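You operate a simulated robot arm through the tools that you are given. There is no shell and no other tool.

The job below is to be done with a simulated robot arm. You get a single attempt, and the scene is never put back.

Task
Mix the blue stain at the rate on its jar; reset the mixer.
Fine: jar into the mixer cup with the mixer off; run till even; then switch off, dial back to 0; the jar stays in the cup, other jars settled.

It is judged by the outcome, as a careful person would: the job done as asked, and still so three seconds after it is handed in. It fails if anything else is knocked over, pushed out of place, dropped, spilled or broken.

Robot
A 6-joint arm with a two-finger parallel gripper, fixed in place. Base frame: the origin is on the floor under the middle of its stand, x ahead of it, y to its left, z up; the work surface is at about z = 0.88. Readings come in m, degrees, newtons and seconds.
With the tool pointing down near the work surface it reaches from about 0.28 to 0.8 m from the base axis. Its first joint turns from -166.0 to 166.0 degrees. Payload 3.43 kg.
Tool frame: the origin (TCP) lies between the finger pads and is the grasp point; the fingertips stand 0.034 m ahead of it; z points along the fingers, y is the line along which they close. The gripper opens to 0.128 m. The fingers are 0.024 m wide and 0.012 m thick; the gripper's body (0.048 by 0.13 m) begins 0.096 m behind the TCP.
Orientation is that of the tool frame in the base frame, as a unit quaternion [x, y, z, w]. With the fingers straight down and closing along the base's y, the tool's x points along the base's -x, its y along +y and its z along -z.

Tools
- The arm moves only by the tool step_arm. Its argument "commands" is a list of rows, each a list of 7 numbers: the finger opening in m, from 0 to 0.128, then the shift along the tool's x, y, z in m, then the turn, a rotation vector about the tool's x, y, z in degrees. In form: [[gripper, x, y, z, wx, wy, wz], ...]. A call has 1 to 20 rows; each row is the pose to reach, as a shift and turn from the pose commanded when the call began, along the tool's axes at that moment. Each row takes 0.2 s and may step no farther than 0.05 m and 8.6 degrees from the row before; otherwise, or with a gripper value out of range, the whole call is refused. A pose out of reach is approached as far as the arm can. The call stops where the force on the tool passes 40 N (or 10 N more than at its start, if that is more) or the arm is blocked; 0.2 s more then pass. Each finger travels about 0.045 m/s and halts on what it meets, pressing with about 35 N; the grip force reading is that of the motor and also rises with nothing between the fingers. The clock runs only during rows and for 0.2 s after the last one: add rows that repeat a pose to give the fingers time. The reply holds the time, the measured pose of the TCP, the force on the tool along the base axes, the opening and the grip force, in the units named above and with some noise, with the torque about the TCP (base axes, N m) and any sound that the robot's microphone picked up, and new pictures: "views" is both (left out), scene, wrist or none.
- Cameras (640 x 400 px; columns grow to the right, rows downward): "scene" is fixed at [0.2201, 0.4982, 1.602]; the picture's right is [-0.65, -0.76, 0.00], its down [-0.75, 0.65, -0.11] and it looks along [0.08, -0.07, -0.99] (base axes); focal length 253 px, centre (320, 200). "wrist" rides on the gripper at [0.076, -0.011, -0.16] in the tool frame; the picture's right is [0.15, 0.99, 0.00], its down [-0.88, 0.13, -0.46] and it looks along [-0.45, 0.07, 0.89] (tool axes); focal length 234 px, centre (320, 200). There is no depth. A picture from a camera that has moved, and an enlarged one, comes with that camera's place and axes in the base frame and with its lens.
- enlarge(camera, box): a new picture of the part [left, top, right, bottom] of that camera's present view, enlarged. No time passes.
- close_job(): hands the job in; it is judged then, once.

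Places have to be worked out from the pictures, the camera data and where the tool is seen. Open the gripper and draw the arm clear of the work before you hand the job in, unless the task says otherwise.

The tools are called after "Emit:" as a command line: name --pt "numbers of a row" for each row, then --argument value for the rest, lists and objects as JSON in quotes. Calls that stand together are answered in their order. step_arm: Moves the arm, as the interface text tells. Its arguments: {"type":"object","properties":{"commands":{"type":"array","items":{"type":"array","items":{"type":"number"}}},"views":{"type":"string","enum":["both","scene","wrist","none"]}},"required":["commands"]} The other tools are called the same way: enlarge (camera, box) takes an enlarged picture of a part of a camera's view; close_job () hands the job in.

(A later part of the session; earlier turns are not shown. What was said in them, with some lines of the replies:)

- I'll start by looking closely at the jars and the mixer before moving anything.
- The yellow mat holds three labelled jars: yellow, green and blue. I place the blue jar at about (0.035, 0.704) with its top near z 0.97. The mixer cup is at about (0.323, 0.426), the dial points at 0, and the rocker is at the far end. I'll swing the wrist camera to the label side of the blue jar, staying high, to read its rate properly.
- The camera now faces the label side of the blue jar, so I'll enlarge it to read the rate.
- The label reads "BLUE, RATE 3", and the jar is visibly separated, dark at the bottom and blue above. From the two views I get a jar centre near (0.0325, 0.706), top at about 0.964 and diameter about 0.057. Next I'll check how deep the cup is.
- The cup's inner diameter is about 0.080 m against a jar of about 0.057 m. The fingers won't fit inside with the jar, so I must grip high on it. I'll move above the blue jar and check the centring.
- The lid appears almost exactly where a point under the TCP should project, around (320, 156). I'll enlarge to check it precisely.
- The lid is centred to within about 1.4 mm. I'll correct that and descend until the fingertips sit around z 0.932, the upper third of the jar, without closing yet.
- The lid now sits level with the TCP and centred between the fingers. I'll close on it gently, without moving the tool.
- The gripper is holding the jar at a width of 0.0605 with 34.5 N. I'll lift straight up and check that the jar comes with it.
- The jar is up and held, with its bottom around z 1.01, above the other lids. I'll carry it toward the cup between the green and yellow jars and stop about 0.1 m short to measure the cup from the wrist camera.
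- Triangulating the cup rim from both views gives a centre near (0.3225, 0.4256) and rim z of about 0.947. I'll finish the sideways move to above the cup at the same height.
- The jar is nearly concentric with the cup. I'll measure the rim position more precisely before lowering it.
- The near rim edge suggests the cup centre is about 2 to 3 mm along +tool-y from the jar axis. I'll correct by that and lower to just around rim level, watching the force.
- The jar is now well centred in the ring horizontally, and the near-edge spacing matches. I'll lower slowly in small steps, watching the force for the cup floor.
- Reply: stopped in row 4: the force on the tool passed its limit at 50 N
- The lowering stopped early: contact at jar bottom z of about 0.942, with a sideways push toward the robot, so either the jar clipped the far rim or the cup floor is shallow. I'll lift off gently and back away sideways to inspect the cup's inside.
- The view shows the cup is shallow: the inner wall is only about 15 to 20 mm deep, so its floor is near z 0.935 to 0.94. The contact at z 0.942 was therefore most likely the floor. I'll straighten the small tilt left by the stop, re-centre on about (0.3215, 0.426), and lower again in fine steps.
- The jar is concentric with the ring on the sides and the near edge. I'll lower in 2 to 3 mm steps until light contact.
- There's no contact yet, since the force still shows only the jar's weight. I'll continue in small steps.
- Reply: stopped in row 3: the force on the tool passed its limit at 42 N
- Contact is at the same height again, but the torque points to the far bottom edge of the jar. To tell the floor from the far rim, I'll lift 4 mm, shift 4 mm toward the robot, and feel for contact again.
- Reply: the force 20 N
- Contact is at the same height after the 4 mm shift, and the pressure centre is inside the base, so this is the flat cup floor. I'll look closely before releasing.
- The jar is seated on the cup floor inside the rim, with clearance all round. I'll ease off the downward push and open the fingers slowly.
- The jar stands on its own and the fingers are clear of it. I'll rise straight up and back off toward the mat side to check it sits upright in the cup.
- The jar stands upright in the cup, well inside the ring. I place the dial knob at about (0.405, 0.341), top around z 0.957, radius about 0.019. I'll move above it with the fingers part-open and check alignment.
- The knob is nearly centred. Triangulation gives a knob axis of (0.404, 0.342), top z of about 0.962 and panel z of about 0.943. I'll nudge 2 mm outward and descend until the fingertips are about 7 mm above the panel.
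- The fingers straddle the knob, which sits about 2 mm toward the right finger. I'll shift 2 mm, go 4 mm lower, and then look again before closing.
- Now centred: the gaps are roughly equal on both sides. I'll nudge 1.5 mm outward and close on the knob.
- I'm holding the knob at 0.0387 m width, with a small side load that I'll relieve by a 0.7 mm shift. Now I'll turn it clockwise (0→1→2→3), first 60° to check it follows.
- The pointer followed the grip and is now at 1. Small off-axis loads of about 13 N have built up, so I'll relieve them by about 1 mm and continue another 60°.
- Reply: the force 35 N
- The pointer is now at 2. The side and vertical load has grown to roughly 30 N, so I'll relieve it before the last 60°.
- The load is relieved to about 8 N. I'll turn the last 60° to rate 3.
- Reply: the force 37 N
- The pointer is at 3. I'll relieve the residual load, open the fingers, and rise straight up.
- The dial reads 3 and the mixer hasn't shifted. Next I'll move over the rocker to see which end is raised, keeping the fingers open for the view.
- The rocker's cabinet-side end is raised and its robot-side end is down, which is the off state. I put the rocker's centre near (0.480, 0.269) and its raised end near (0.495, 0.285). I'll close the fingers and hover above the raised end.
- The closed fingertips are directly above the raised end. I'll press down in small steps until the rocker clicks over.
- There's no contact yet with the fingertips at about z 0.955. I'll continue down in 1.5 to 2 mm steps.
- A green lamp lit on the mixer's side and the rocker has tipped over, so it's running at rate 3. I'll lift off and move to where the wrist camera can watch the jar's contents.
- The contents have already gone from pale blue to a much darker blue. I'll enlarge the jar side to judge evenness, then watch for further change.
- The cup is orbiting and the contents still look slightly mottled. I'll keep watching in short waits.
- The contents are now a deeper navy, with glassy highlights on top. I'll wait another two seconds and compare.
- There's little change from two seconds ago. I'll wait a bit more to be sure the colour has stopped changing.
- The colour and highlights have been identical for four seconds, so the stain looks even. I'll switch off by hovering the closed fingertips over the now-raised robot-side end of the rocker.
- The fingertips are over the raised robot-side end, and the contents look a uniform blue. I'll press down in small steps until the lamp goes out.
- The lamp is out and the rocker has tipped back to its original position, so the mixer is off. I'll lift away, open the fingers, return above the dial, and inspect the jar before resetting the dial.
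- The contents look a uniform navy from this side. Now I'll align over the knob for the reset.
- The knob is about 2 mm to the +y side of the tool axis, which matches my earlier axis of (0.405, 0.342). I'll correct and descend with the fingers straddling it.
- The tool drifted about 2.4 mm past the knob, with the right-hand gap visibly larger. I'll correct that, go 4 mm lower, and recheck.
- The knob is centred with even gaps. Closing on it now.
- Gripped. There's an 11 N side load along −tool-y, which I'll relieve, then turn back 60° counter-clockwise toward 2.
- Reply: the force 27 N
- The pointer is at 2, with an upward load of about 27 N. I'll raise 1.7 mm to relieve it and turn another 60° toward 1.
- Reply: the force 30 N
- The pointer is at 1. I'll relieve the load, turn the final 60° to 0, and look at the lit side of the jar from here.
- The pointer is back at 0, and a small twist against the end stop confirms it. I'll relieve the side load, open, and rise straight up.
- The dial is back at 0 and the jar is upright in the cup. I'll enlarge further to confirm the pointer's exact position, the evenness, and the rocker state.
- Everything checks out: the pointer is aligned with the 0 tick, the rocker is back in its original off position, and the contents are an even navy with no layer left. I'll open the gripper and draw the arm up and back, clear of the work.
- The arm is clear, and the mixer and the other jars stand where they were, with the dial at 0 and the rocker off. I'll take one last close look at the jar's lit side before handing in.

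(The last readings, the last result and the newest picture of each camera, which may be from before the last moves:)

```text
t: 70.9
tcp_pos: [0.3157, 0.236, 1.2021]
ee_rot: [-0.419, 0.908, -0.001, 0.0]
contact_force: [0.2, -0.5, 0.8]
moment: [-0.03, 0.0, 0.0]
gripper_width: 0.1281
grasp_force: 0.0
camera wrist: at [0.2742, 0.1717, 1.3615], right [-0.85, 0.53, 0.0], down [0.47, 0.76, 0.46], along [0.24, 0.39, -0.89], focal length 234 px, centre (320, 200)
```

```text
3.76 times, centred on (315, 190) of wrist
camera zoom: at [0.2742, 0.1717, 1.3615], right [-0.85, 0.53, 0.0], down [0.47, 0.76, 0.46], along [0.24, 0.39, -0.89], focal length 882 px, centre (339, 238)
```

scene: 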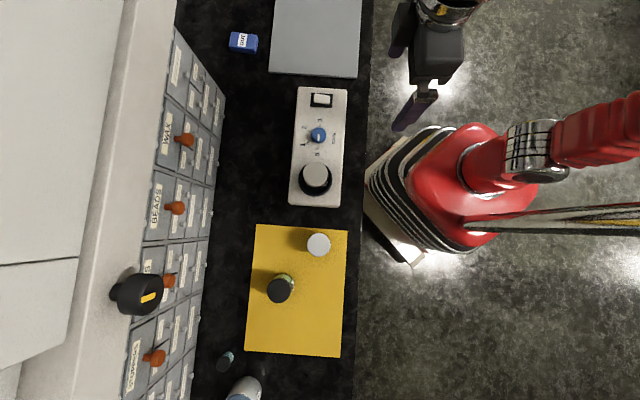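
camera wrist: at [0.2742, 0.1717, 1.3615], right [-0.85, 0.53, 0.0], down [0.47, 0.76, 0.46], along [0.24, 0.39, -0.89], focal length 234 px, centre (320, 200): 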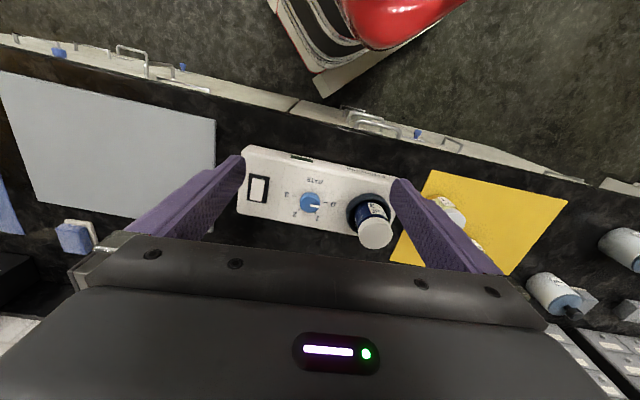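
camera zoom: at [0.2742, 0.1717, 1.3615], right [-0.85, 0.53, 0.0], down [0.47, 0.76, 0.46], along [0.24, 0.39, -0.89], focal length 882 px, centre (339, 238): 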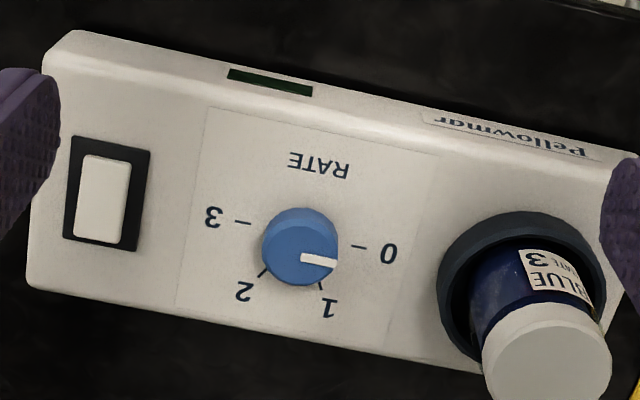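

The contents are one even deep blue, and the lamp on the mixer's side is dark. The dial is at 0, the rocker is off, the jar is upright in the cup, and the arm is clear and open. Handing the job in.

Emit:
close_job

```text
The job is handed in.
```

The blue stain is mixed at rate 3, the rate on its jar. The mixer is off and its dial is back at 0. I handed the job in with the arm drawn clear and the gripper open.

- **Jar:** it went into the cup with the mixer off and is still there, upright. The first try at lowering it stopped when it touched the cup floor harder than expected, so I lifted, re-centred and set it down again. Nothing spilled or shifted.
- **Mixing:** it ran for about 11 seconds. The colour had stopped changing for the last four seconds I watched, and no layers are visible now. The bottom 1.5 cm or so of the jar sits inside the cup, so I couldn't see that part.
- **Mixer:** the side lamp is dark, the rocker is back in its original position, and the dial pointer lines up with the 0 mark.
- **Other jars:** the yellow and green jars and everything else on the counter were not touched.
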